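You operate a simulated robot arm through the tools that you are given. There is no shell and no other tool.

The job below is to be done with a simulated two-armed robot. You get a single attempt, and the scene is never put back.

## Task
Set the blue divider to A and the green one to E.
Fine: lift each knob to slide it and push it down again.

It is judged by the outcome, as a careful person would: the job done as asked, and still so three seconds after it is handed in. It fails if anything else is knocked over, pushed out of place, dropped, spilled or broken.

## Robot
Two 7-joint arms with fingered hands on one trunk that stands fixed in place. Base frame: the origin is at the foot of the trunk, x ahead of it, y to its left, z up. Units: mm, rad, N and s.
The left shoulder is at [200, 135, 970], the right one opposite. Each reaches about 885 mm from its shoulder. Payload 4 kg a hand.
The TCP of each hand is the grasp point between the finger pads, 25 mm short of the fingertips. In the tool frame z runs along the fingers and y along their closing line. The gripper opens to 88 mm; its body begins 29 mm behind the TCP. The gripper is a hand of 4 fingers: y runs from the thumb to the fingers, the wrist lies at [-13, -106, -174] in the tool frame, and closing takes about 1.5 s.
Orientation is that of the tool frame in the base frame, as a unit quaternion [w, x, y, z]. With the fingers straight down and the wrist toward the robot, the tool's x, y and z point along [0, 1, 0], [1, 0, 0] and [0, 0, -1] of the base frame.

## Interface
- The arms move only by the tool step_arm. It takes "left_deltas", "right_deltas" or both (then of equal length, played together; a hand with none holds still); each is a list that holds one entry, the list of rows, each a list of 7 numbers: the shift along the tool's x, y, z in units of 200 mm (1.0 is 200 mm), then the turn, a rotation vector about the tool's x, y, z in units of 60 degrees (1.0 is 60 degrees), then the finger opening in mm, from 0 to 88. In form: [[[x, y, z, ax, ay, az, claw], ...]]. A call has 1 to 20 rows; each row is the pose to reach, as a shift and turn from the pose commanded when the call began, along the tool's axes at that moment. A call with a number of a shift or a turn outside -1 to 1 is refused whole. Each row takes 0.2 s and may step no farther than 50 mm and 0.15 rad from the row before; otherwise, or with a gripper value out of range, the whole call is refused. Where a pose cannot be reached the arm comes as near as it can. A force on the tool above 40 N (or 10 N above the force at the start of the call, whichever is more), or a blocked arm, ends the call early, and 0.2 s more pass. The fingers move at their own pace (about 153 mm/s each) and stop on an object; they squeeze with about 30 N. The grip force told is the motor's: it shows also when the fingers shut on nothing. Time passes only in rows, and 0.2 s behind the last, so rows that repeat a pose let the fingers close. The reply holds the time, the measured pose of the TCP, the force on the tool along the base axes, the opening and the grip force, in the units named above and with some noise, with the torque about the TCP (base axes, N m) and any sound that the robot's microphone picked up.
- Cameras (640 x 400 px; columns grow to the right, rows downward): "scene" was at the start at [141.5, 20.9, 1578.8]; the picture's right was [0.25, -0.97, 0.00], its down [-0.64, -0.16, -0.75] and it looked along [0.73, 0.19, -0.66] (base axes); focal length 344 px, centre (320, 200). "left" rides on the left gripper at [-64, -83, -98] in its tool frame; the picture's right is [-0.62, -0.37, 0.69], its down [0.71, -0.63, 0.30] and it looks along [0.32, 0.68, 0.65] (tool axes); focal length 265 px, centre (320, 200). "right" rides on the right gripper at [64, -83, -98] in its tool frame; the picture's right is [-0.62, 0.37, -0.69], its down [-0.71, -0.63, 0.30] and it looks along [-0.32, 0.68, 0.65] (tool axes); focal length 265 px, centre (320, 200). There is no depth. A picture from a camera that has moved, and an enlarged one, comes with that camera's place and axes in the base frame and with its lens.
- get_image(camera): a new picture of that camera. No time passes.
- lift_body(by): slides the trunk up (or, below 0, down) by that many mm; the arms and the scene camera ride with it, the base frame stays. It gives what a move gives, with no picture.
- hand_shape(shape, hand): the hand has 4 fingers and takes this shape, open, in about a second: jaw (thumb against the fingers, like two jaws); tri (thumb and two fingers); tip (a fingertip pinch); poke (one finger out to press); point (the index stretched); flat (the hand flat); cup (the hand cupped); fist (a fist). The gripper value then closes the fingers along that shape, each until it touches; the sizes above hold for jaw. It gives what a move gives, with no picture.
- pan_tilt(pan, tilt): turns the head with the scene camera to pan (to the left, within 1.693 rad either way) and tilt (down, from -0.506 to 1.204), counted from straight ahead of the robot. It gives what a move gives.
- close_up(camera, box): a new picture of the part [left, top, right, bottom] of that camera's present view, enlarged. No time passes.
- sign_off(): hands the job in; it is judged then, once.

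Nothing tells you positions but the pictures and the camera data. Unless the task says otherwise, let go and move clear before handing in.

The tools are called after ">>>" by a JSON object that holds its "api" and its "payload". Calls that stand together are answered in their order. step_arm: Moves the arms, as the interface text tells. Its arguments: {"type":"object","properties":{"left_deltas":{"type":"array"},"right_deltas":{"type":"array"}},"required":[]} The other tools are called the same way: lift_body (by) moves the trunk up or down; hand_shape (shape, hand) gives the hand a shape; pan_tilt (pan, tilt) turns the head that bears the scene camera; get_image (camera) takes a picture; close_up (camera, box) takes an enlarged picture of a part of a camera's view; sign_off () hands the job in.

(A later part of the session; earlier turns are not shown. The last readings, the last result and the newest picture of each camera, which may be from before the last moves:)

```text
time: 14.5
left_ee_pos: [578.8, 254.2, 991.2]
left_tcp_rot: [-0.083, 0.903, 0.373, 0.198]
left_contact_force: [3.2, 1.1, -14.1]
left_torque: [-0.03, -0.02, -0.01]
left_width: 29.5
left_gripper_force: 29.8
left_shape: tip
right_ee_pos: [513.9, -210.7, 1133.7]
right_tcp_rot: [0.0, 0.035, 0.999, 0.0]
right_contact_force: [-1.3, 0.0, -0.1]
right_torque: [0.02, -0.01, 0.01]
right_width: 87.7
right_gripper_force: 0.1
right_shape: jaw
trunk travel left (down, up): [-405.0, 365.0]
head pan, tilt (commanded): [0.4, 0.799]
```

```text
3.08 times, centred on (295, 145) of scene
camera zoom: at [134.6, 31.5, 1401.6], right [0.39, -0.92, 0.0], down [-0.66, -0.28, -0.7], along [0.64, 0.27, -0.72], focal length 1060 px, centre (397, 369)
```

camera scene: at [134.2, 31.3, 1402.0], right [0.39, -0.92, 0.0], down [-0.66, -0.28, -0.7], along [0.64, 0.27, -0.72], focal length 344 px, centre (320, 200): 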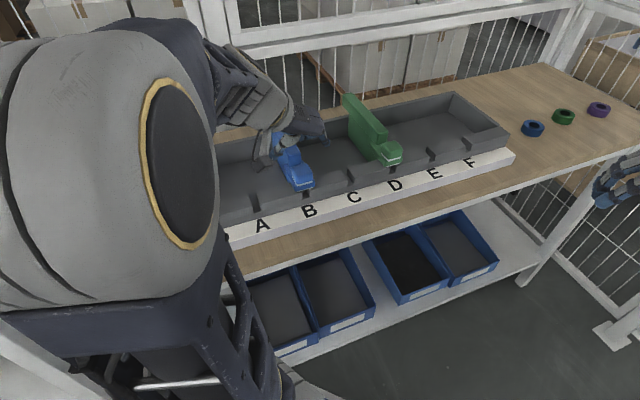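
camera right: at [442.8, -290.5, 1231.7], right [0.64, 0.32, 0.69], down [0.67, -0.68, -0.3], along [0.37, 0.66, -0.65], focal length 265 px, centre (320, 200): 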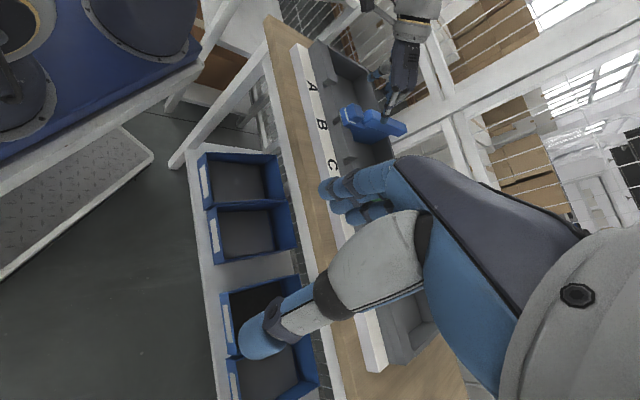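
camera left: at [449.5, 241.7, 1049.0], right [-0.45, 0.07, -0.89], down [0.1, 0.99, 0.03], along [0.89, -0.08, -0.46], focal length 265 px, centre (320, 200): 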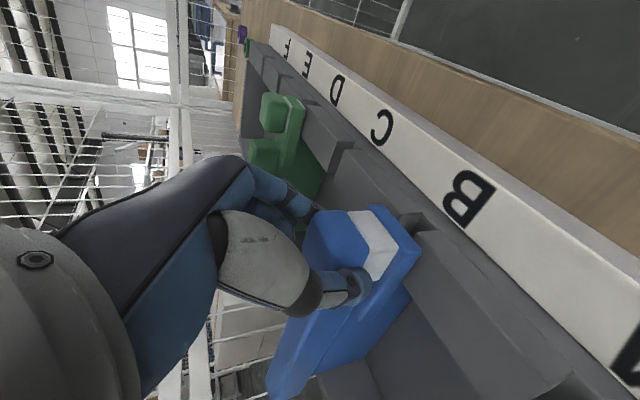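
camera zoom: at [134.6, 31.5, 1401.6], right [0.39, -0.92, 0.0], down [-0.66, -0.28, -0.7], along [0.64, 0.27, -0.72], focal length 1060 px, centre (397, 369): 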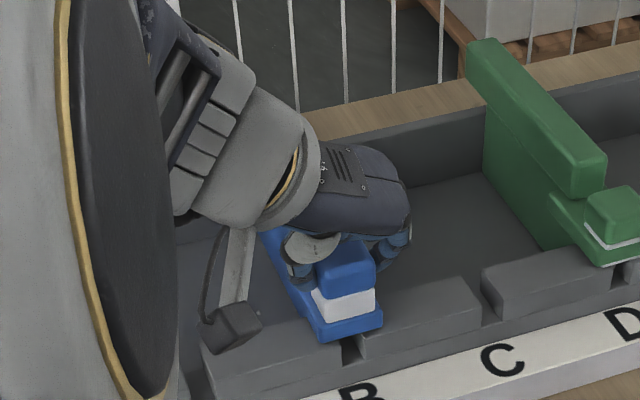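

The stop is at about 18 mm of lift, where the force rose to 14 N. I'll ease down 1.5 mm and slide 30 mm toward A as a test.

>>> {"api": "step_arm", "payload": {"left_deltas": [[[-0.003, 0, 0.0068, 0, 0, 0, 10], [-0.003, -0.025, 0.0068, 0, 0, 0, 10], [-0.003, -0.05, 0.0068, 0, 0, 0, 10], [-0.003, -0.075, 0.0068, 0, 0, 0, 10], [-0.003, -0.1, 0.0068, 0, 0, 0, 10], [-0.003, -0.125, 0.0068, 0, 0, 0, 10], [-0.003, -0.15, 0.0068, 0, 0, 0, 10]]]}}

>>> {"api": "close_up", "payload": {"camera": "right", "box": [300, 30, 430, 160]}}

>>> {"api": "get_image", "payload": {"camera": "left"}}

```text
time: 16.1
left_ee_pos: [558.1, 276.2, 990.9]
left_tcp_rot: [-0.082, 0.902, 0.373, 0.2]
left_contact_force: [-0.1, -1.8, -8.4]
left_torque: [-0.07, 0.02, -0.03]
left_width: 29.9
left_gripper_force: 30.2
left_shape: tip
right_ee_pos: [514.7, -211.5, 1135.0]
right_tcp_rot: [0.001, 0.035, 0.999, 0.0]
right_contact_force: [1.2, -0.7, 0.0]
right_torque: [-0.03, 0.01, 0.01]
right_width: 87.5
right_gripper_force: 0.2
right_shape: jaw
trunk travel left (down, up): [-405.0, 365.0]
head pan, tilt (commanded): [0.4, 0.799]
```

```text
3.08 times, centred on (365, 95) of right
camera zoom: at [443.0, -290.5, 1231.6], right [0.64, 0.32, 0.69], down [0.67, -0.68, -0.3], along [0.37, 0.66, -0.65], focal length 817 px, centre (182, 523)
```

zoom: 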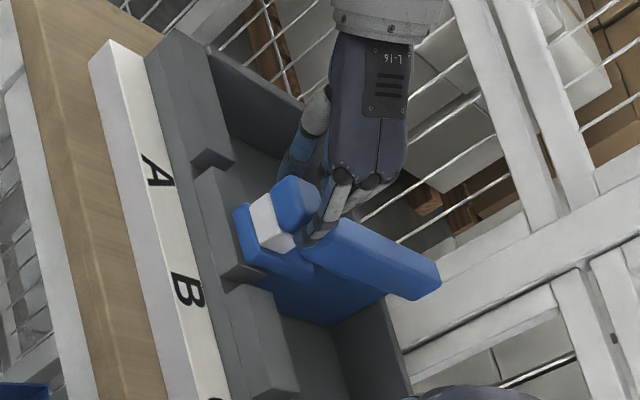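

```text
taken
camera left: at [428.6, 263.3, 1052.3], right [-0.45, 0.07, -0.89], down [0.1, 0.99, 0.03], along [0.89, -0.08, -0.46], focal length 265 px, centre (320, 200)
```

left: 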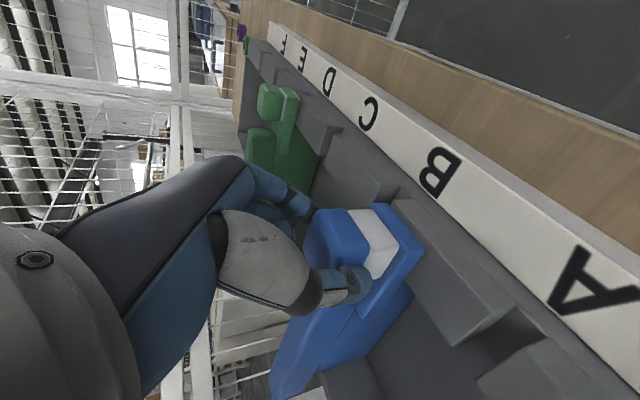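

The divider slides freely with the knob lifted. I'll continue about 62 mm further toward A and check alignment with the A notch.

>>> {"api": "step_arm", "payload": {"left_deltas": [[[0, -0.031, 0, 0, 0, 0, 10], [0, -0.062, 0, 0, 0, 0, 10], [0, -0.093, 0, 0, 0, 0, 10], [0, -0.124, 0, 0, 0, 0, 10], [0, -0.155, 0, 0, 0, 0, 10], [0, -0.186, 0, 0, 0, 0, 10], [0, -0.217, 0, 0, 0, 0, 10], [0, -0.248, 0, 0, 0, 0, 10], [0, -0.279, 0, 0, 0, 0, 10], [0, -0.31, 0, 0, 0, 0, 10]]]}}

>>> {"api": "close_up", "payload": {"camera": "right", "box": [290, 10, 410, 130]}}

>>> {"api": "get_image", "payload": {"camera": "left"}}

>>> {"api": "get_image", "payload": {"camera": "scene"}}

```text
time: 18.3
left_ee_pos: [513.6, 321.2, 990.1]
left_tcp_rot: [-0.084, 0.902, 0.374, 0.2]
left_contact_force: [0.5, -0.3, -4.0]
left_torque: [-0.01, 0.03, -0.04]
left_width: 29.9
left_gripper_force: 29.9
left_shape: tip
right_ee_pos: [514.0, -211.3, 1135.8]
right_tcp_rot: [0.001, 0.035, 0.999, 0.001]
right_contact_force: [-0.4, 0.0, 0.0]
right_torque: [0.02, -0.01, 0.03]
right_width: 87.6
right_gripper_force: 0.1
right_shape: jaw
trunk travel left (down, up): [-405.0, 365.0]
head pan, tilt (commanded): [0.4, 0.799]
```

```text
3.33 times, centred on (350, 70) of right
camera zoom: at [442.9, -290.4, 1231.7], right [0.64, 0.32, 0.69], down [0.67, -0.68, -0.3], along [0.37, 0.66, -0.65], focal length 885 px, centre (220, 633)
```

zoom: 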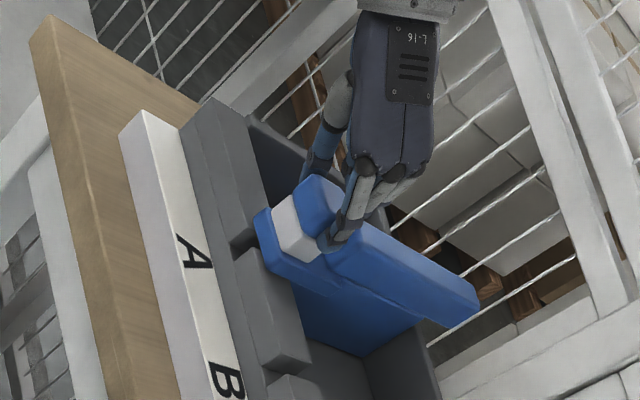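

```text
taken
camera left: at [383.5, 307.6, 1051.8], right [-0.45, 0.07, -0.89], down [0.1, 0.99, 0.03], along [0.89, -0.08, -0.46], focal length 265 px, centre (320, 200)
```

left: 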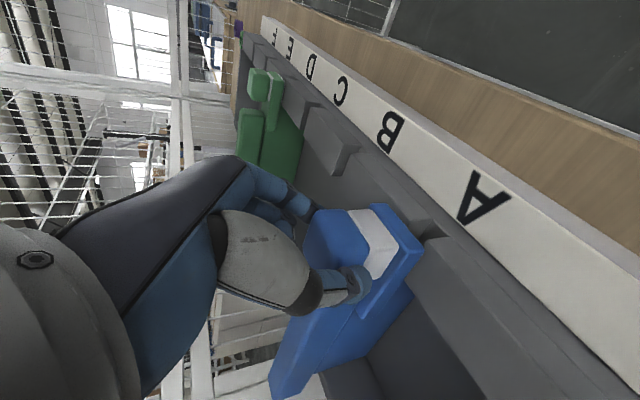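

```text
taken
camera scene: at [134.3, 31.3, 1402.0], right [0.39, -0.92, 0.0], down [-0.66, -0.28, -0.7], along [0.64, 0.27, -0.72], focal length 344 px, centre (320, 200)
```

scene: 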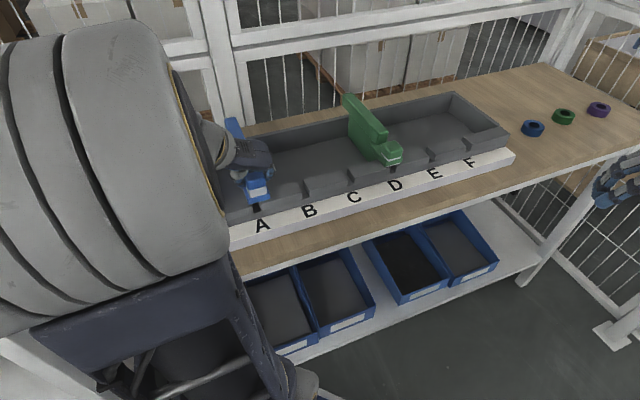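

The divider is near A. I'll zoom in to compare the A notch with the flange.

>>> {"api": "close_up", "payload": {"camera": "left", "box": [340, 180, 460, 260]}}

>>> {"api": "close_up", "payload": {"camera": "scene", "box": [225, 120, 325, 240]}}

```text
5.00 times, centred on (400, 220) of left
camera zoom: at [383.5, 307.6, 1051.8], right [-0.45, 0.07, -0.89], down [0.1, 0.99, 0.03], along [0.89, -0.08, -0.46], focal length 1327 px, centre (-80, 100)
```

zoom: 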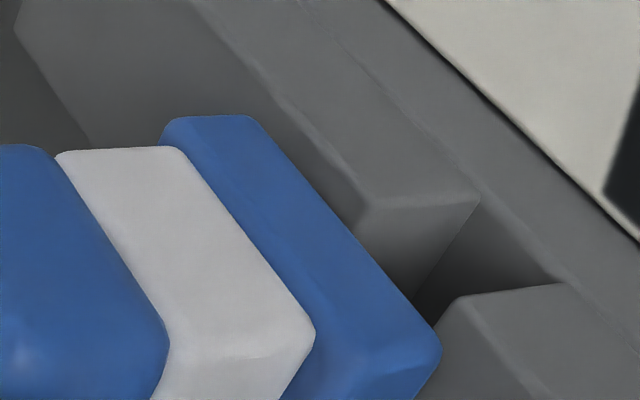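

```text
3.33 times, centred on (275, 180) of scene
camera zoom: at [134.3, 31.3, 1402.0], right [0.39, -0.92, 0.0], down [-0.66, -0.28, -0.7], along [0.64, 0.27, -0.72], focal length 1148 px, centre (470, 267)
```

zoom: 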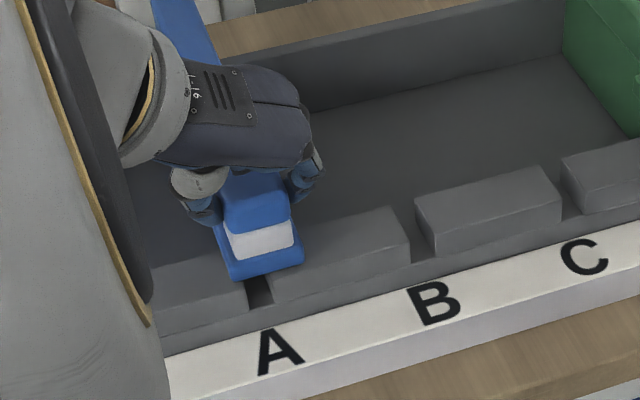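

I need a tighter zoom to compare the notch with the flange quantitatively.

>>> {"api": "close_up", "payload": {"camera": "scene", "box": [235, 165, 285, 220]}}

>>> {"api": "close_up", "payload": {"camera": "right", "box": [315, 50, 375, 110]}}

```text
7.27 times, centred on (260, 192) of scene
camera zoom: at [134.3, 31.3, 1402.0], right [0.39, -0.92, 0.0], down [-0.66, -0.28, -0.7], along [0.64, 0.27, -0.72], focal length 2505 px, centre (756, 254)
```

zoom: 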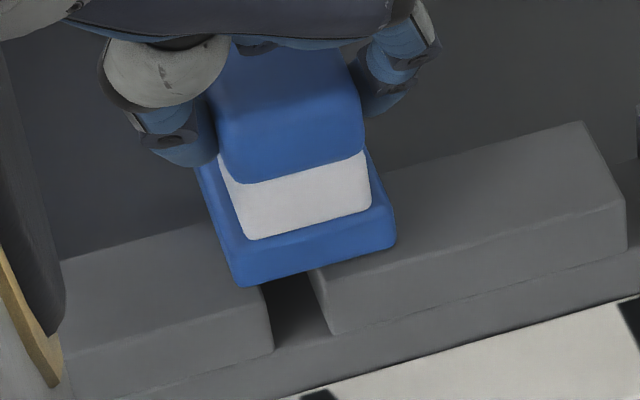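

```text
6.67 times, centred on (345, 80) of right
camera zoom: at [442.9, -290.4, 1231.7], right [0.64, 0.32, 0.69], down [0.67, -0.68, -0.3], along [0.37, 0.66, -0.65], focal length 1769 px, centre (153, 1000)
```

zoom: 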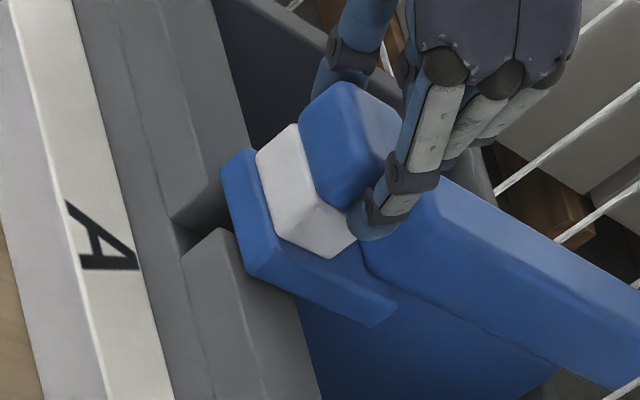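

By my estimate the flange centre is a few mm toward B relative to notch A. I'll measure notches B and C in the same way to get the exact spacing.

>>> {"api": "close_up", "payload": {"camera": "scene", "box": [285, 165, 335, 220]}}

>>> {"api": "close_up", "payload": {"camera": "scene", "box": [330, 150, 380, 205]}}

>>> {"api": "close_up", "payload": {"camera": "scene", "box": [370, 135, 420, 190]}}

>>> {"api": "close_up", "payload": {"camera": "scene", "box": [410, 120, 460, 175]}}

```text
7.27 times, centred on (310, 192) of scene
camera zoom: at [134.3, 31.3, 1402.0], right [0.39, -0.92, 0.0], down [-0.66, -0.28, -0.7], along [0.64, 0.27, -0.72], focal length 2505 px, centre (393, 254)
```

zoom: 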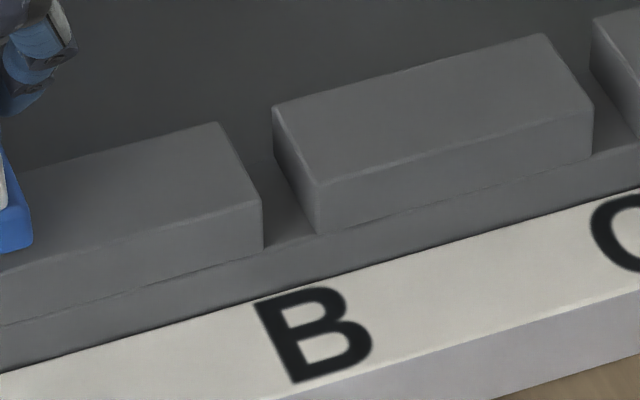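

```text
7.27 times, centred on (355, 178) of scene
camera zoom: at [134.3, 31.3, 1402.0], right [0.39, -0.92, 0.0], down [-0.66, -0.28, -0.7], along [0.64, 0.27, -0.72], focal length 2505 px, centre (66, 364)
```

zoom: 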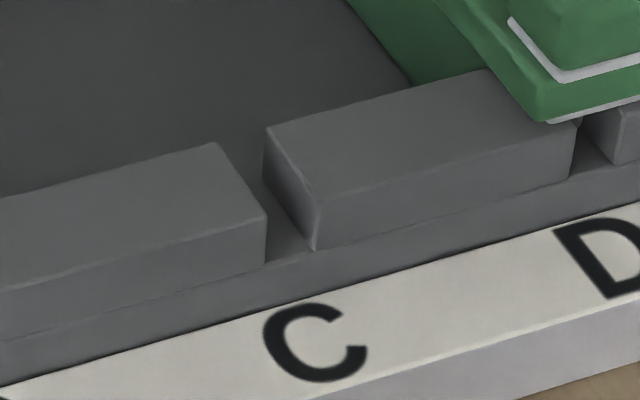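

```text
7.27 times, centred on (395, 162) of scene
camera zoom: at [134.3, 31.3, 1402.0], right [0.39, -0.92, 0.0], down [-0.66, -0.28, -0.7], along [0.64, 0.27, -0.72], focal length 2505 px, centre (-226, 473)
```

zoom: 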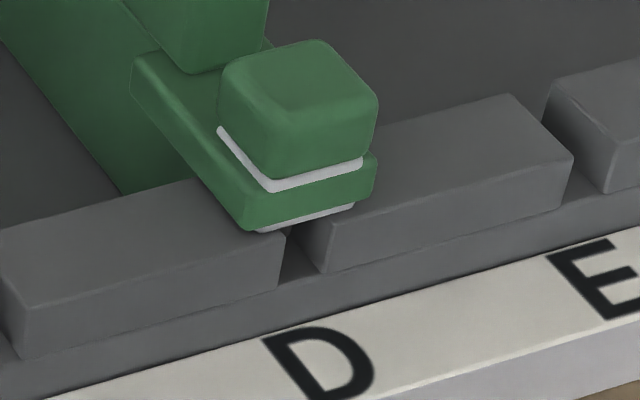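

```text
7.27 times, centred on (435, 148) of scene
camera zoom: at [134.3, 31.3, 1402.0], right [0.39, -0.92, 0.0], down [-0.66, -0.28, -0.7], along [0.64, 0.27, -0.72], focal length 2505 px, centre (-516, 582)
```

zoom: 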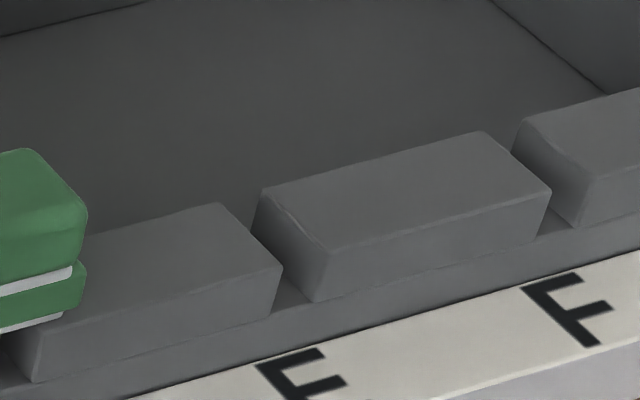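

Notch centres along the trough come out at about A 129.9, B 227.8, C 326.8, D 426.0 and E 524.4, so the pitch is about 98.5 mm. I've moved 93.6 mm, so I'll slide 5 mm more and then lower the knob slowly, watching the force.

>>> {"api": "step_arm", "payload": {"left_deltas": [[[0, -0.0125, 0, 0, 0, 0, 10], [0, -0.0245, 0, 0, 0, 0, 10], [-0.0063, -0.0245, 0.0136, 0, 0, 0, 10], [-0.0127, -0.0245, 0.0272, 0, 0, 0, 10], [-0.019, -0.0245, 0.0408, 0, 0, 0, 10]]]}}

>>> {"api": "close_up", "payload": {"camera": "scene", "box": [235, 165, 285, 220]}}

```text
time: 19.5
left_ee_pos: [509.8, 324.1, 980.8]
left_tcp_rot: [-0.083, 0.902, 0.374, 0.2]
left_contact_force: [-5.3, 2.9, 1.0]
left_torque: [0.07, 0.09, -0.01]
left_width: 29.9
left_gripper_force: 30.4
left_shape: tip
right_ee_pos: [512.5, -210.6, 1134.9]
right_tcp_rot: [0.0, 0.035, 0.999, 0.001]
right_contact_force: [-0.4, -0.9, -0.9]
right_torque: [-0.01, 0.0, 0.01]
right_width: 87.5
right_gripper_force: 0.0
right_shape: jaw
trunk travel left (down, up): [-405.0, 365.0]
head pan, tilt (commanded): [0.4, 0.799]
```

```text
7.27 times, centred on (260, 192) of scene
camera zoom: at [134.0, 31.4, 1401.9], right [0.39, -0.92, 0.0], down [-0.66, -0.28, -0.7], along [0.64, 0.27, -0.72], focal length 2505 px, centre (756, 254)
```

zoom: 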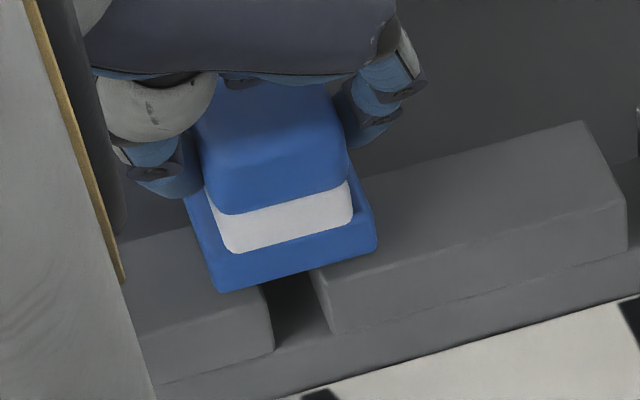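

The knob is entering the notch; it's down 9 mm with little vertical force. I'll nudge 0.7 mm toward A and lower the remaining 9 mm.

>>> {"api": "step_arm", "payload": {"left_deltas": [[[0, -0.0035, 0, 0, 0, 0, 10], [-0.0063, -0.0035, 0.0136, 0, 0, 0, 10], [-0.0127, -0.0035, 0.0272, 0, 0, 0, 10], [-0.019, -0.0035, 0.0408, 0, 0, 0, 10]]]}}

>>> {"api": "close_up", "payload": {"camera": "scene", "box": [235, 165, 285, 220]}}

>>> {"api": "close_up", "payload": {"camera": "right", "box": [315, 50, 375, 110]}}

>>> {"api": "close_up", "payload": {"camera": "left", "box": [340, 180, 460, 260]}}

```text
time: 20.5
left_ee_pos: [510.2, 324.1, 972.3]
left_tcp_rot: [-0.084, 0.902, 0.374, 0.2]
left_contact_force: [-3.2, 0.6, -0.1]
left_torque: [0.02, 0.09, -0.02]
left_width: 29.9
left_gripper_force: 30.4
left_shape: tip
right_ee_pos: [512.5, -212.2, 1135.6]
right_tcp_rot: [0.0, 0.035, 0.999, -0.001]
right_contact_force: [-0.4, -0.4, -0.1]
right_torque: [0.0, -0.02, 0.0]
right_width: 87.5
right_gripper_force: 0.0
right_shape: jaw
trunk travel left (down, up): [-405.0, 365.0]
head pan, tilt (commanded): [0.4, 0.799]
```

```text
7.27 times, centred on (260, 192) of scene
camera zoom: at [134.1, 31.4, 1401.9], right [0.39, -0.92, 0.0], down [-0.66, -0.28, -0.7], along [0.64, 0.27, -0.72], focal length 2505 px, centre (756, 254)
```

zoom: 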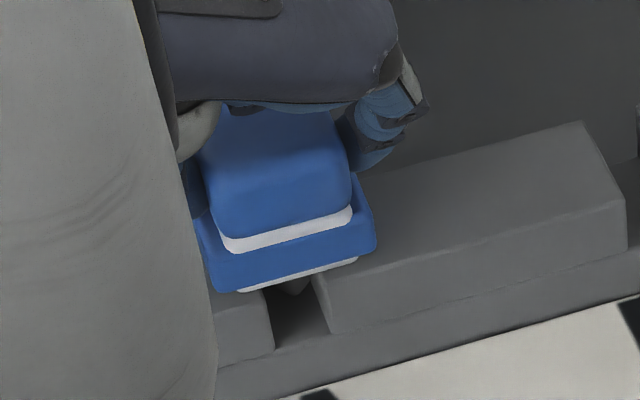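

```text
6.67 times, centred on (345, 80) of right
camera zoom: at [442.8, -290.4, 1231.7], right [0.64, 0.32, 0.69], down [0.67, -0.68, -0.3], along [0.37, 0.66, -0.65], focal length 1769 px, centre (153, 1000)
```

zoom: 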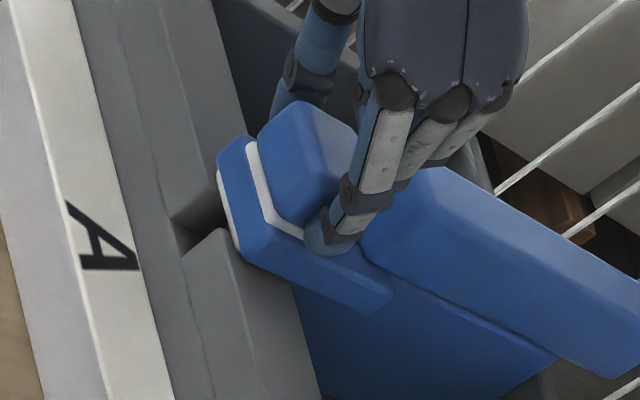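

```text
5.00 times, centred on (400, 220) of left
camera zoom: at [380.1, 311.4, 1033.9], right [-0.45, 0.07, -0.89], down [0.1, 0.99, 0.03], along [0.89, -0.08, -0.46], focal length 1327 px, centre (-80, 100)
```

zoom: 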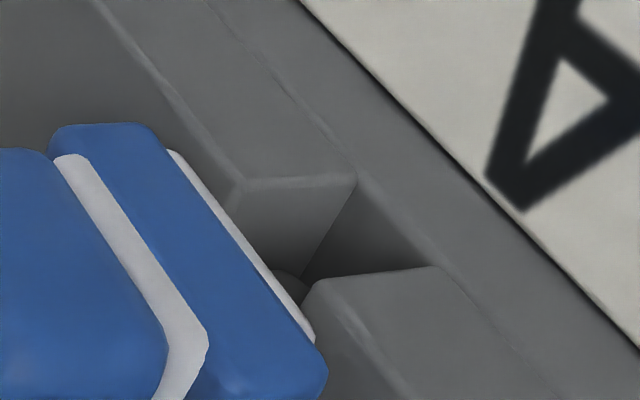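

The pin is in notch A, but the white gap above the flange is still wider than on the seated green knob. I'll push down about 4 mm more.

>>> {"api": "step_arm", "payload": {"left_deltas": [[[-0.0032, 0, 0.0068, 0, 0, 0, 10], [-0.0063, 0, 0.0136, 0, 0, 0, 10], [-0.0085, 0, 0.0181, 0, 0, 0, 10]]]}}

>>> {"api": "close_up", "payload": {"camera": "scene", "box": [235, 165, 285, 220]}}

>>> {"api": "close_up", "payload": {"camera": "left", "box": [340, 180, 460, 260]}}

```text
time: 21.3
left_ee_pos: [509.6, 323.4, 970.1]
left_tcp_rot: [-0.084, 0.901, 0.375, 0.201]
left_contact_force: [-10.3, -1.7, 19.5]
left_torque: [0.11, 0.12, 0.07]
left_width: 30.8
left_gripper_force: 29.7
left_shape: tip
right_ee_pos: [513.3, -210.8, 1135.3]
right_tcp_rot: [0.001, 0.034, 0.999, 0.0]
right_contact_force: [-0.9, 0.8, -0.7]
right_torque: [0.01, -0.01, -0.02]
right_width: 87.4
right_gripper_force: 0.2
right_shape: jaw
trunk travel left (down, up): [-405.0, 365.0]
head pan, tilt (commanded): [0.4, 0.799]
```

```text
7.27 times, centred on (260, 192) of scene
camera zoom: at [133.5, 31.0, 1402.3], right [0.39, -0.92, 0.0], down [-0.66, -0.28, -0.7], along [0.64, 0.27, -0.72], focal length 2505 px, centre (756, 254)
```

zoom: 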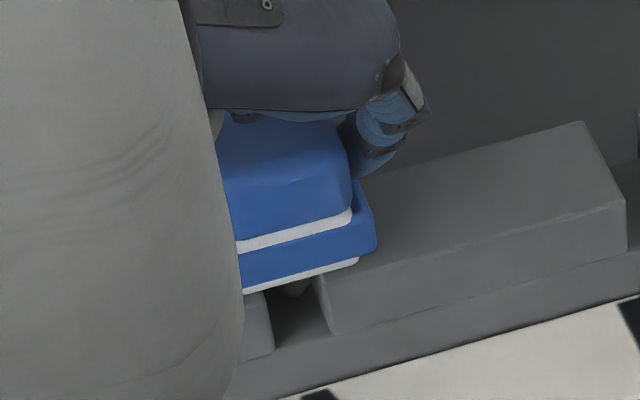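

```text
5.00 times, centred on (400, 220) of left
camera zoom: at [380.3, 311.1, 1030.9], right [-0.45, 0.07, -0.89], down [0.1, 0.99, 0.03], along [0.89, -0.08, -0.45], focal length 1327 px, centre (-80, 100)
```

zoom: 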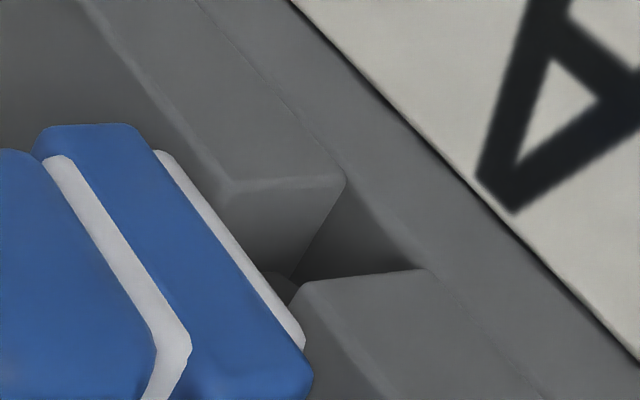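

The upward force reached 19.5 N, which may be the fingertips bearing on the flange after a little slip. I'll open, rise clear and inspect the knob.

>>> {"api": "step_arm", "payload": {"left_deltas": [[[0, 0, 0, 0, 0, 0, 30], [0, 0, 0, 0, 0, 0, 50], [0, 0, 0, 0, 0, 0, 70], [0, 0, 0, 0, 0, 0, 88], [0.0211, 0, -0.0453, 0, 0, 0, 88], [0.0634, 0, -0.1359, 0, 0, 0, 88], [0.1057, 0, -0.2266, 0, 0, 0, 88], [0.148, 0, -0.3172, 0, 0, 0, 88]]]}}

>>> {"api": "close_up", "payload": {"camera": "scene", "box": [235, 165, 285, 220]}}

>>> {"api": "get_image", "payload": {"camera": "left"}}

>>> {"api": "close_up", "payload": {"camera": "right", "box": [315, 50, 375, 110]}}

```text
time: 23.1
left_ee_pos: [510.6, 322.5, 1039.2]
left_tcp_rot: [-0.083, 0.902, 0.373, 0.2]
left_contact_force: [-0.3, 0.1, 0.9]
left_torque: [-0.03, 0.02, 0.0]
left_width: 87.6
left_gripper_force: 0.1
left_shape: tip
right_ee_pos: [514.7, -210.4, 1134.5]
right_tcp_rot: [0.0, 0.035, 0.999, 0.0]
right_contact_force: [-0.2, 0.1, 0.6]
right_torque: [-0.02, -0.04, 0.04]
right_width: 87.3
right_gripper_force: 0.1
right_shape: jaw
trunk travel left (down, up): [-405.0, 365.0]
head pan, tilt (commanded): [0.4, 0.799]
```

```text
7.27 times, centred on (260, 192) of scene
camera zoom: at [134.3, 31.3, 1401.9], right [0.39, -0.92, 0.0], down [-0.66, -0.28, -0.7], along [0.64, 0.27, -0.72], focal length 2505 px, centre (756, 254)
```

zoom: 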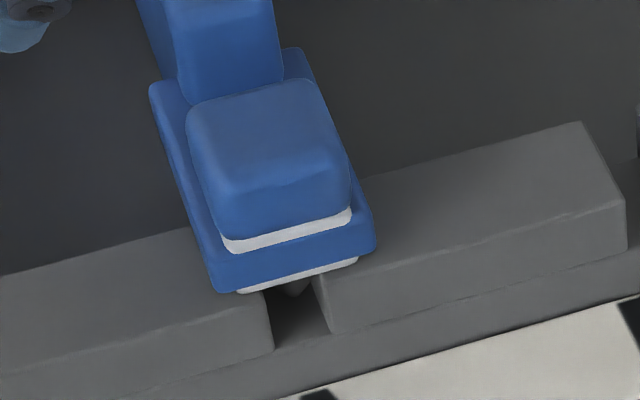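

```text
taken
camera left: at [379.9, 310.8, 1099.4], right [-0.45, 0.07, -0.89], down [0.1, 0.99, 0.03], along [0.89, -0.08, -0.46], focal length 265 px, centre (320, 200)
```

left: 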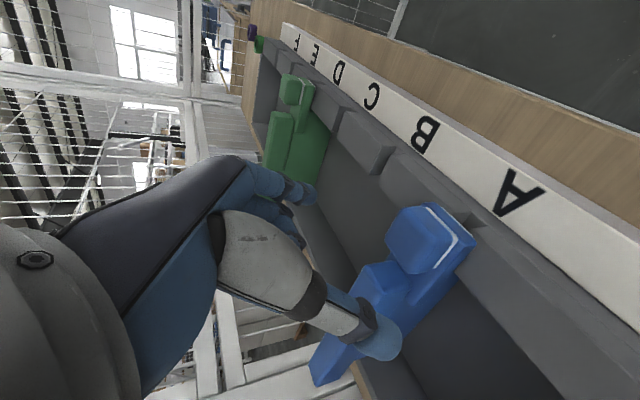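

```text
6.67 times, centred on (345, 80) of right
camera zoom: at [442.9, -290.5, 1231.6], right [0.64, 0.32, 0.69], down [0.67, -0.68, -0.3], along [0.37, 0.66, -0.65], focal length 1769 px, centre (153, 1000)
```

zoom: 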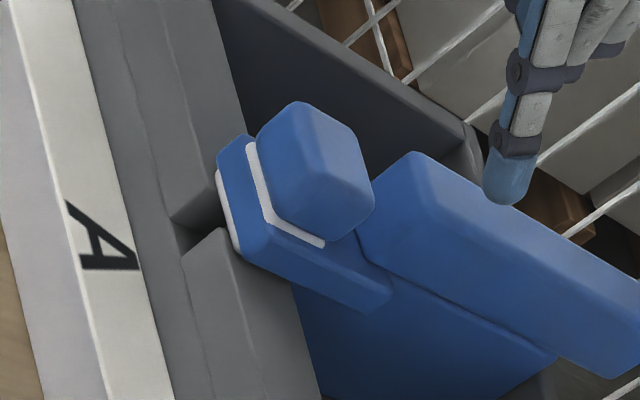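

The divider is at A with its pin in the notch. To judge whether it's fully seated, I'll raise the hand to the same relative viewpoint I used for the original close-up and compare.

>>> {"api": "step_arm", "payload": {"left_deltas": [[[0.0375, 0, -0.0806, 0, 0, 0, 88], [0.075, 0, -0.161, 0, 0, 0, 88]]]}}

>>> {"api": "close_up", "payload": {"camera": "left", "box": [360, 180, 540, 300]}}

>>> {"api": "close_up", "payload": {"camera": "scene", "box": [245, 175, 275, 208]}}

>>> {"api": "close_up", "payload": {"camera": "scene", "box": [380, 138, 410, 171]}}

```text
time: 23.7
left_ee_pos: [510.1, 321.9, 1075.6]
left_tcp_rot: [-0.083, 0.902, 0.373, 0.2]
left_contact_force: [0.4, 0.6, 0.3]
left_torque: [0.02, 0.04, 0.0]
left_width: 87.7
left_gripper_force: 0.1
left_shape: tip
right_ee_pos: [513.0, -210.0, 1135.7]
right_tcp_rot: [0.0, 0.035, 0.999, 0.0]
right_contact_force: [-0.1, 0.6, -0.9]
right_torque: [0.02, 0.0, 0.0]
right_width: 87.7
right_gripper_force: 0.2
right_shape: jaw
trunk travel left (down, up): [-405.0, 365.0]
head pan, tilt (commanded): [0.4, 0.799]
```

```text
3.33 times, centred on (450, 240) of left
camera zoom: at [380.9, 310.7, 1136.8], right [-0.45, 0.07, -0.89], down [0.1, 0.99, 0.03], along [0.89, -0.08, -0.46], focal length 885 px, centre (-113, 67)
```

zoom: 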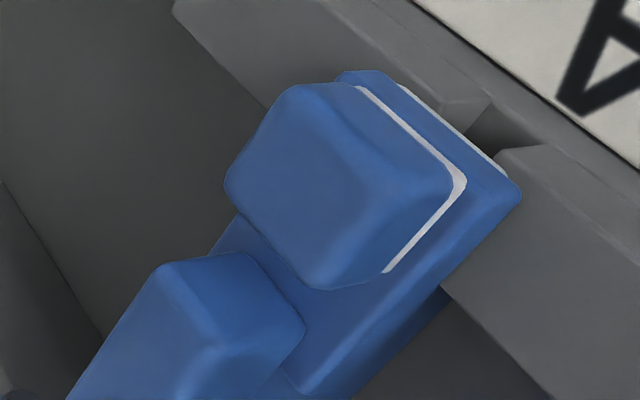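

```text
12.12 times, centred on (260, 192) of scene
camera zoom: at [134.2, 31.3, 1401.9], right [0.39, -0.92, 0.0], down [-0.66, -0.28, -0.7], along [0.64, 0.27, -0.72], focal length 4175 px, centre (1047, 303)
```

zoom: 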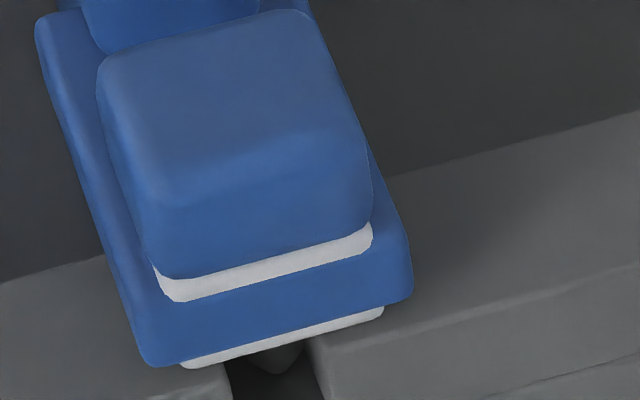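

```text
12.12 times, centred on (395, 154) of scene
camera zoom: at [134.2, 31.3, 1401.9], right [0.39, -0.92, 0.0], down [-0.66, -0.28, -0.7], along [0.64, 0.27, -0.72], focal length 4175 px, centre (-589, 752)
```

zoom: 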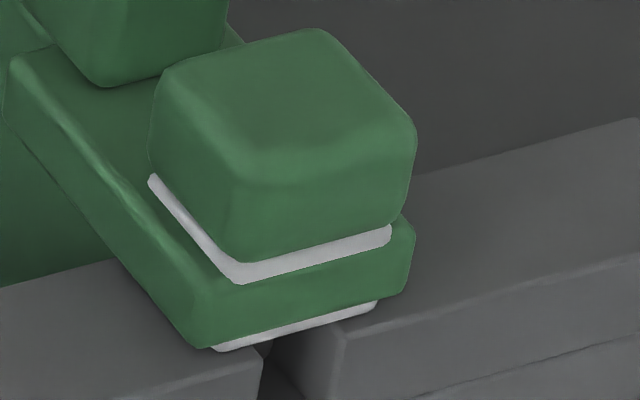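

From the same viewpoint the knob looks identical to its original seated state. To be sure it's pushed fully down, I'll close the fingertips and press lightly on top of it.

>>> {"api": "step_arm", "payload": {"left_deltas": [[[-0.042, -0.002, 0.08, 0, 0, 0, 50], [-0.084, -0.004, 0.16, 0, 0, 0, 20], [-0.126, -0.006, 0.24, 0, 0, 0, 0], [-0.1675, -0.008, 0.3195, 0, 0, 0, 0], [-0.1675, -0.008, 0.3195, 0, 0, 0, 0], [-0.1675, -0.008, 0.3195, 0, 0, 0, 0]]]}}

>>> {"api": "close_up", "payload": {"camera": "right", "box": [310, 40, 390, 120]}}

>>> {"api": "get_image", "payload": {"camera": "left"}}

>>> {"api": "close_up", "payload": {"camera": "scene", "box": [225, 120, 325, 220]}}

```text
time: 25.1
left_ee_pos: [507.3, 323.3, 1001.7]
left_tcp_rot: [-0.083, 0.902, 0.373, 0.2]
left_contact_force: [0.1, -0.7, -0.4]
left_torque: [-0.01, 0.0, 0.02]
left_width: 0.0
left_gripper_force: 29.7
left_shape: tip
right_ee_pos: [513.1, -210.1, 1135.6]
right_tcp_rot: [0.0, 0.035, 0.999, 0.0]
right_contact_force: [1.3, -0.6, 0.0]
right_torque: [0.0, 0.0, 0.03]
right_width: 87.7
right_gripper_force: 0.1
right_shape: jaw
trunk travel left (down, up): [-405.0, 365.0]
head pan, tilt (commanded): [0.4, 0.799]
```

```text
5.00 times, centred on (350, 80) of right
camera zoom: at [442.8, -290.5, 1231.7], right [0.64, 0.32, 0.69], down [0.67, -0.68, -0.3], along [0.37, 0.66, -0.65], focal length 1327 px, centre (170, 800)
```

zoom: 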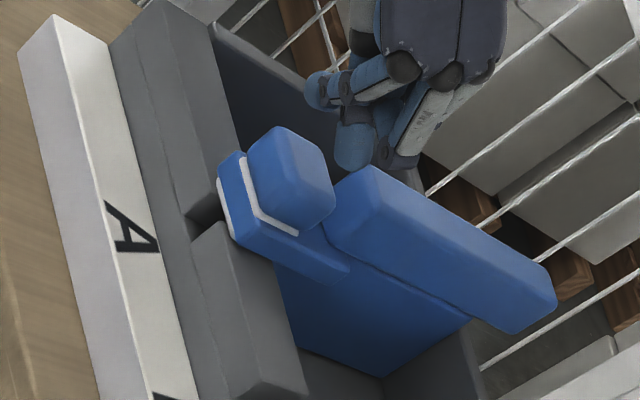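

```text
taken
camera left: at [377.3, 309.2, 1063.2], right [-0.45, 0.07, -0.89], down [0.1, 0.99, 0.03], along [0.89, -0.08, -0.46], focal length 265 px, centre (320, 200)
```

left: 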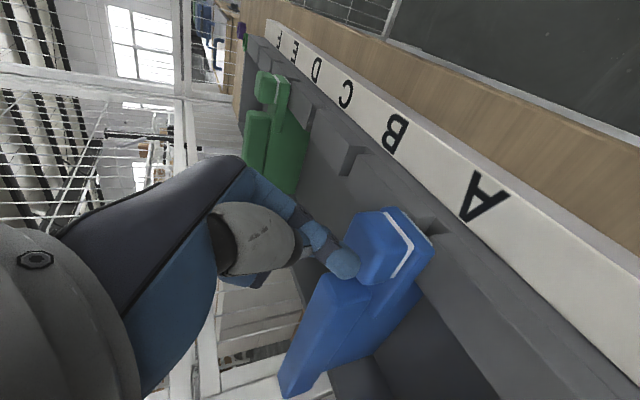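

```text
4.00 times, centred on (275, 170) of scene
camera zoom: at [134.2, 31.3, 1401.9], right [0.39, -0.92, 0.0], down [-0.66, -0.28, -0.7], along [0.64, 0.27, -0.72], focal length 1378 px, centre (500, 320)
```

zoom: 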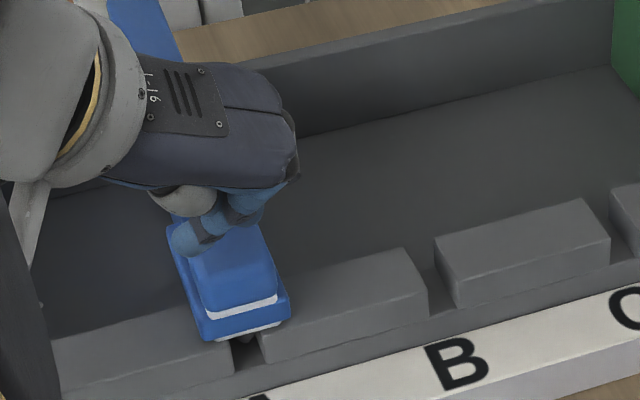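

With the fingers fully closed they cross, which makes a poor pusher. I'll rise and switch to the poke shape for a controlled press.

>>> {"api": "step_arm", "payload": {"left_deltas": [[[0.0634, 0, -0.1359, 0, 0, 0, 0], [0.1268, 0, -0.2719, 0, 0, 0, 40]]]}}

>>> {"api": "hand_shape", "payload": {"hand": "left", "shape": "poke"}}

>>> {"api": "get_image", "payload": {"camera": "left"}}

>>> {"api": "close_up", "payload": {"camera": "right", "box": [310, 10, 430, 130]}}

>>> {"api": "close_up", "payload": {"camera": "scene", "box": [225, 80, 345, 220]}}

```text
time: 25.7
left_ee_pos: [507.6, 322.2, 1063.1]
left_tcp_rot: [-0.084, 0.902, 0.374, 0.2]
left_contact_force: [-0.3, -0.3, -0.5]
left_torque: [-0.01, 0.02, 0.02]
left_width: 38.4
left_gripper_force: 0.1
left_shape: tip
right_ee_pos: [512.2, -210.0, 1134.3]
right_tcp_rot: [0.001, 0.036, 0.999, 0.0]
right_contact_force: [-0.1, -0.3, 0.4]
right_torque: [0.03, 0.01, 0.03]
right_width: 87.9
right_gripper_force: 0.1
right_shape: jaw
trunk travel left (down, up): [-405.0, 365.0]
head pan, tilt (commanded): [0.4, 0.799]
```

```text
time: 26.6
left_ee_pos: [507.4, 321.9, 1063.4]
left_tcp_rot: [-0.082, 0.902, 0.374, 0.2]
left_contact_force: [-0.1, 0.5, 0.4]
left_torque: [-0.04, -0.03, -0.03]
left_width: 0.0
left_gripper_force: 0.1
left_shape: poke
right_ee_pos: [513.8, -211.3, 1134.8]
right_tcp_rot: [0.0, 0.035, 0.999, 0.0]
right_contact_force: [0.4, -0.2, -0.3]
right_torque: [0.02, -0.01, 0.0]
right_width: 87.5
right_gripper_force: 0.0
right_shape: jaw
trunk travel left (down, up): [-405.0, 365.0]
head pan, tilt (commanded): [0.4, 0.799]
```

```text
taken
camera left: at [377.5, 309.0, 1123.7], right [-0.45, 0.07, -0.89], down [0.1, 0.99, 0.03], along [0.89, -0.08, -0.46], focal length 265 px, centre (320, 200)
```

left: 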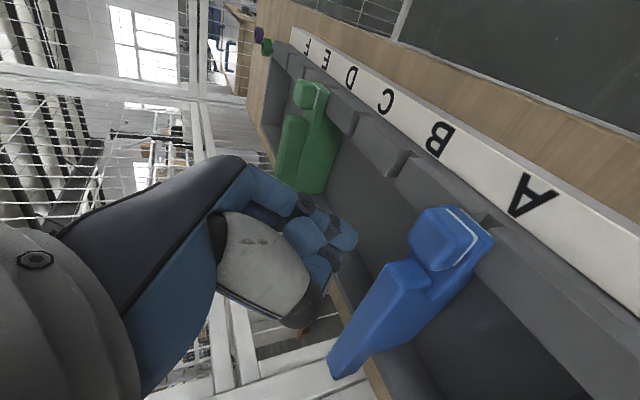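

```text
3.33 times, centred on (370, 70) of right
camera zoom: at [442.8, -290.5, 1231.7], right [0.64, 0.32, 0.69], down [0.67, -0.68, -0.3], along [0.37, 0.66, -0.65], focal length 885 px, centre (153, 633)
```

zoom: 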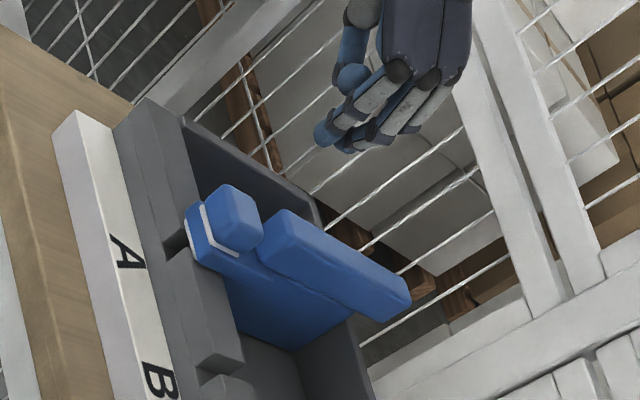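

```text
2.86 times, centred on (285, 150) of scene
camera zoom: at [134.2, 31.3, 1401.9], right [0.39, -0.92, 0.0], down [-0.66, -0.28, -0.7], along [0.64, 0.27, -0.72], focal length 984 px, centre (420, 343)
```

zoom: 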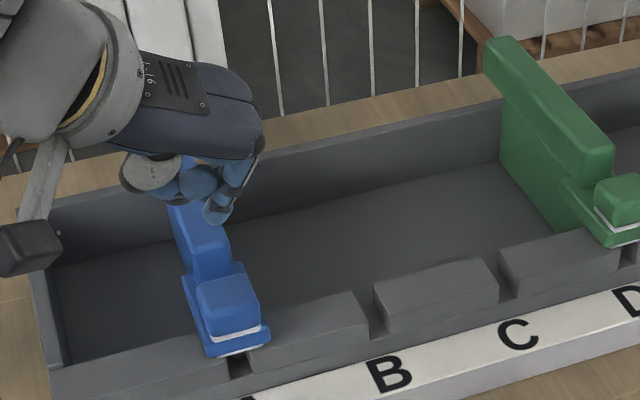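

The poke tip sits where expected, but the neighbouring fingers would come close to the handle. The earlier push reached 20 N and the view matches the original seated state, so I consider blue seated at A. I'll go back to the tip shape and move over to the green knob.

>>> {"api": "hand_shape", "payload": {"hand": "left", "shape": "tip"}}

>>> {"api": "step_arm", "payload": {"left_deltas": [[[0.0165, 0.09, -0.024, 0, 0, 0, 88], [0.033, 0.18, -0.0485, 0, 0, 0, 88], [0.033, 0.28, -0.0485, 0, 0, 0, 88], [0.033, 0.38, -0.0485, 0, 0, 0, 88], [0.033, 0.48, -0.0485, 0, 0, 0, 88], [0.033, 0.58, -0.0485, 0, 0, 0, 88], [0.033, 0.66, -0.0485, 0, 0, 0, 88], [0.033, 0.74, -0.0485, 0, 0, 0, 88]]]}}

>>> {"api": "step_arm", "payload": {"left_deltas": [[[0, 0.1, 0, 0, 0, 0, 88], [0, 0.2, 0, 0, 0, 0, 88], [0, 0.3, 0, 0, 0, 0, 88], [0, 0.4, 0, 0, 0, 0, 88], [0, 0.5, 0, 0, 0, 0, 88], [0, 0.6, 0, 0, 0, 0, 88], [0, 0.67, 0, 0, 0, 0, 88], [0, 0.74, 0, 0, 0, 0, 88]]]}}

>>> {"api": "get_image", "payload": {"camera": "left"}}

>>> {"api": "get_image", "payload": {"camera": "scene"}}

>>> {"api": "get_image", "payload": {"camera": "right"}}

```text
time: 27.5
left_ee_pos: [506.2, 321.5, 1063.2]
left_tcp_rot: [-0.082, 0.902, 0.373, 0.2]
left_contact_force: [-0.1, -0.3, 0.4]
left_torque: [-0.01, -0.01, 0.01]
left_width: 87.7
left_gripper_force: 0.1
left_shape: tip
right_ee_pos: [513.0, -211.1, 1133.9]
right_tcp_rot: [0.0, 0.035, 0.999, -0.001]
right_contact_force: [-0.4, 0.3, -0.5]
right_torque: [-0.03, 0.03, 0.0]
right_width: 87.7
right_gripper_force: 0.0
right_shape: jaw
trunk travel left (down, up): [-405.0, 365.0]
head pan, tilt (commanded): [0.4, 0.799]
```

```text
time: 29.3
left_ee_pos: [613.8, 216.7, 1074.9]
left_tcp_rot: [-0.083, 0.902, 0.374, 0.2]
left_contact_force: [-0.4, 0.9, -0.6]
left_torque: [0.0, -0.03, -0.05]
left_width: 87.9
left_gripper_force: 0.0
left_shape: tip
right_ee_pos: [512.4, -210.0, 1134.5]
right_tcp_rot: [0.0, 0.035, 0.999, 0.0]
right_contact_force: [0.1, 0.5, -0.1]
right_torque: [-0.04, 0.02, -0.01]
right_width: 87.7
right_gripper_force: 0.1
right_shape: jaw
trunk travel left (down, up): [-405.0, 365.0]
head pan, tilt (commanded): [0.4, 0.799]
```

```text
time: 31.1
left_ee_pos: [717.2, 113.9, 1074.8]
left_tcp_rot: [-0.083, 0.902, 0.374, 0.2]
left_contact_force: [-0.4, -0.6, 0.0]
left_torque: [0.0, 0.02, 0.03]
left_width: 87.9
left_gripper_force: 0.1
left_shape: tip
right_ee_pos: [513.7, -211.1, 1134.7]
right_tcp_rot: [0.0, 0.035, 0.999, 0.0]
right_contact_force: [0.4, 0.1, 0.8]
right_torque: [-0.03, 0.01, -0.04]
right_width: 87.7
right_gripper_force: 0.1
right_shape: jaw
trunk travel left (down, up): [-405.0, 365.0]
head pan, tilt (commanded): [0.4, 0.799]
```

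```text
taken
camera left: at [588.9, 100.8, 1135.5], right [-0.45, 0.07, -0.89], down [0.1, 0.99, 0.03], along [0.89, -0.08, -0.46], focal length 265 px, centre (320, 200)
```

left: 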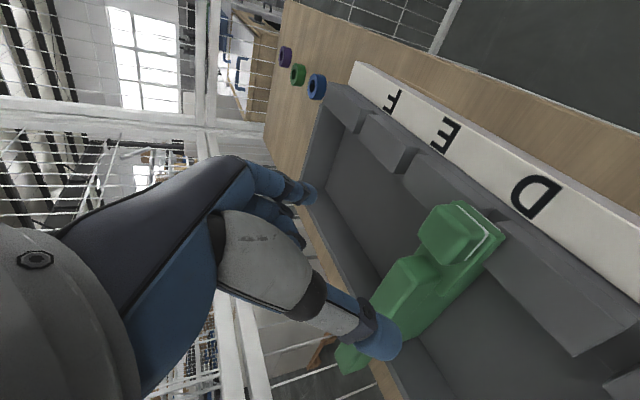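

```text
taken
camera scene: at [134.1, 31.3, 1401.9], right [0.39, -0.92, 0.0], down [-0.66, -0.28, -0.7], along [0.64, 0.27, -0.72], focal length 344 px, centre (320, 200)
```

scene: 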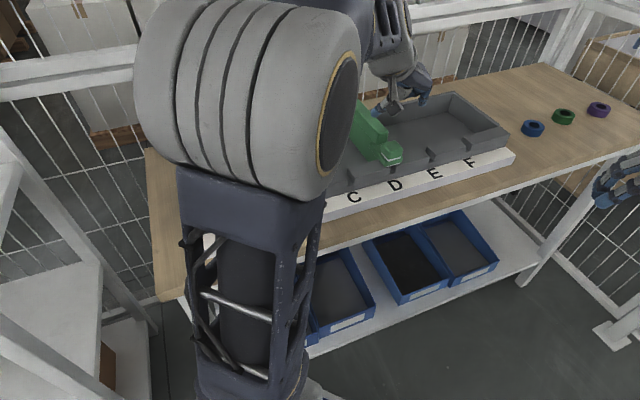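

```text
taken
camera right: at [442.8, -290.4, 1231.7], right [0.64, 0.32, 0.69], down [0.67, -0.68, -0.3], along [0.37, 0.66, -0.65], focal length 265 px, centre (320, 200)
```

right: 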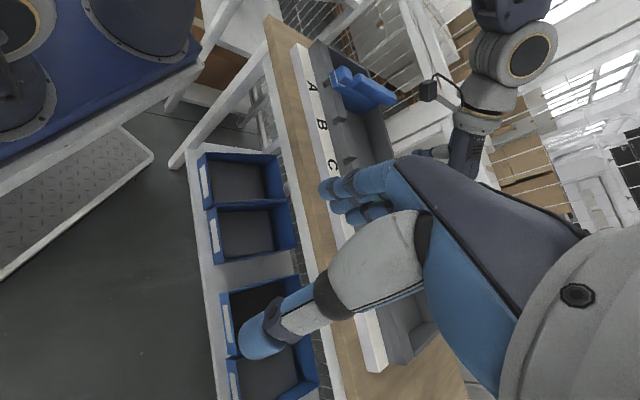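

The left hand is now over the green knob from the matching viewpoint. I'll take the same close-up to compare its position.

>>> {"api": "close_up", "payload": {"camera": "left", "box": [360, 180, 540, 300]}}

>>> {"api": "close_up", "payload": {"camera": "right", "box": [310, 40, 410, 140]}}

```text
3.33 times, centred on (450, 240) of left
camera zoom: at [588.9, 100.8, 1135.5], right [-0.45, 0.07, -0.89], down [0.1, 0.99, 0.03], along [0.89, -0.08, -0.46], focal length 885 px, centre (-113, 67)
```

zoom: 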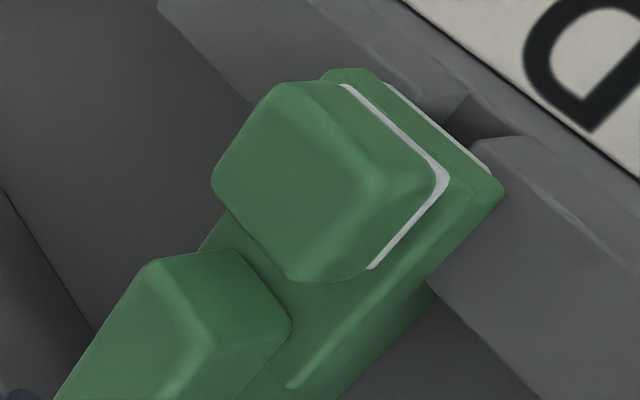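

```text
4.00 times, centred on (360, 90) of right
camera zoom: at [442.8, -290.4, 1231.7], right [0.64, 0.32, 0.69], down [0.67, -0.68, -0.3], along [0.37, 0.66, -0.65], focal length 1062 px, centre (160, 640)
```

zoom: 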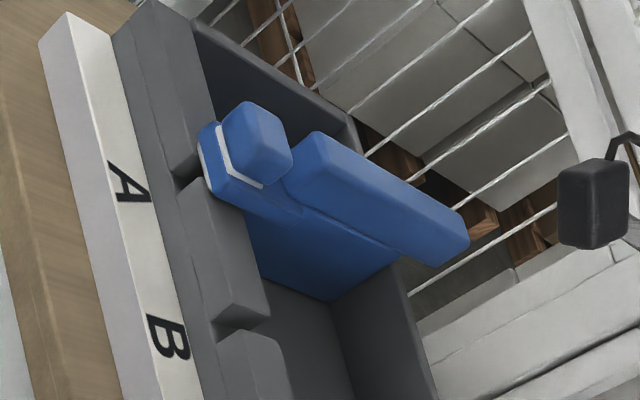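

The green knob is at about (725, 116.5, 966), in the same pose as blue was. I'll descend to straddle it with the same relative geometry.

>>> {"api": "step_arm", "payload": {"left_deltas": [[[0, 0.019, 0, 0, 0, 0, 88], [-0.041, 0.019, 0.0926, 0, 0, 0, 88], [-0.082, 0.019, 0.185, 0, 0, 0, 88], [-0.123, 0.019, 0.278, 0, 0, 0, 88], [-0.164, 0.019, 0.37, 0, 0, 0, 88], [-0.185, 0.019, 0.418, 0, 0, 0, 88], [-0.205, 0.019, 0.463, 0, 0, 0, 88]]]}}

>>> {"api": "get_image", "payload": {"camera": "left"}}

>>> {"api": "close_up", "payload": {"camera": "scene", "box": [340, 70, 470, 200]}}

```text
time: 32.7
left_ee_pos: [720.5, 114.6, 974.3]
left_tcp_rot: [-0.083, 0.902, 0.373, 0.2]
left_contact_force: [-0.4, 0.8, 0.4]
left_torque: [-0.03, -0.02, 0.03]
left_width: 88.0
left_gripper_force: 0.0
left_shape: tip
right_ee_pos: [513.3, -211.3, 1135.3]
right_tcp_rot: [0.0, 0.035, 0.999, 0.0]
right_contact_force: [-0.6, -0.1, 0.3]
right_torque: [0.01, 0.01, -0.04]
right_width: 87.3
right_gripper_force: 0.1
right_shape: jaw
trunk travel left (down, up): [-405.0, 365.0]
head pan, tilt (commanded): [0.4, 0.799]
```

```text
taken
camera left: at [591.5, 101.5, 1035.0], right [-0.45, 0.07, -0.89], down [0.1, 0.99, 0.03], along [0.89, -0.08, -0.46], focal length 265 px, centre (320, 200)
```

left: 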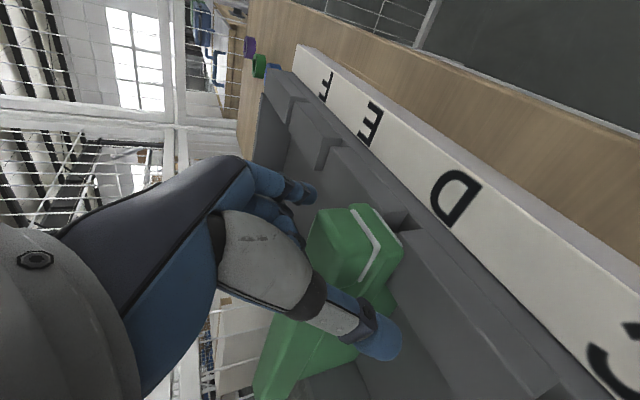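

```text
3.08 times, centred on (405, 135) of scene
camera zoom: at [134.2, 31.3, 1401.9], right [0.39, -0.92, 0.0], down [-0.66, -0.28, -0.7], along [0.64, 0.27, -0.72], focal length 1060 px, centre (58, 400)
```

zoom: 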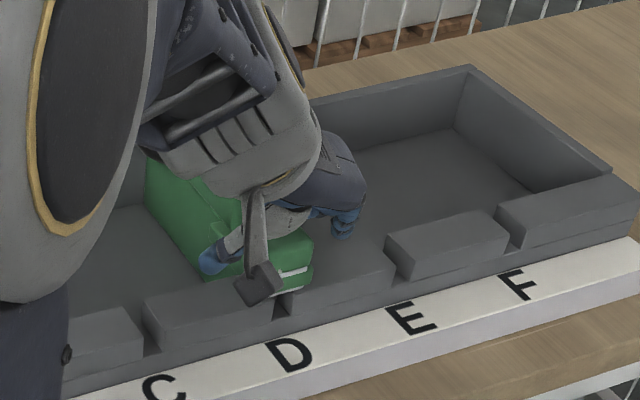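

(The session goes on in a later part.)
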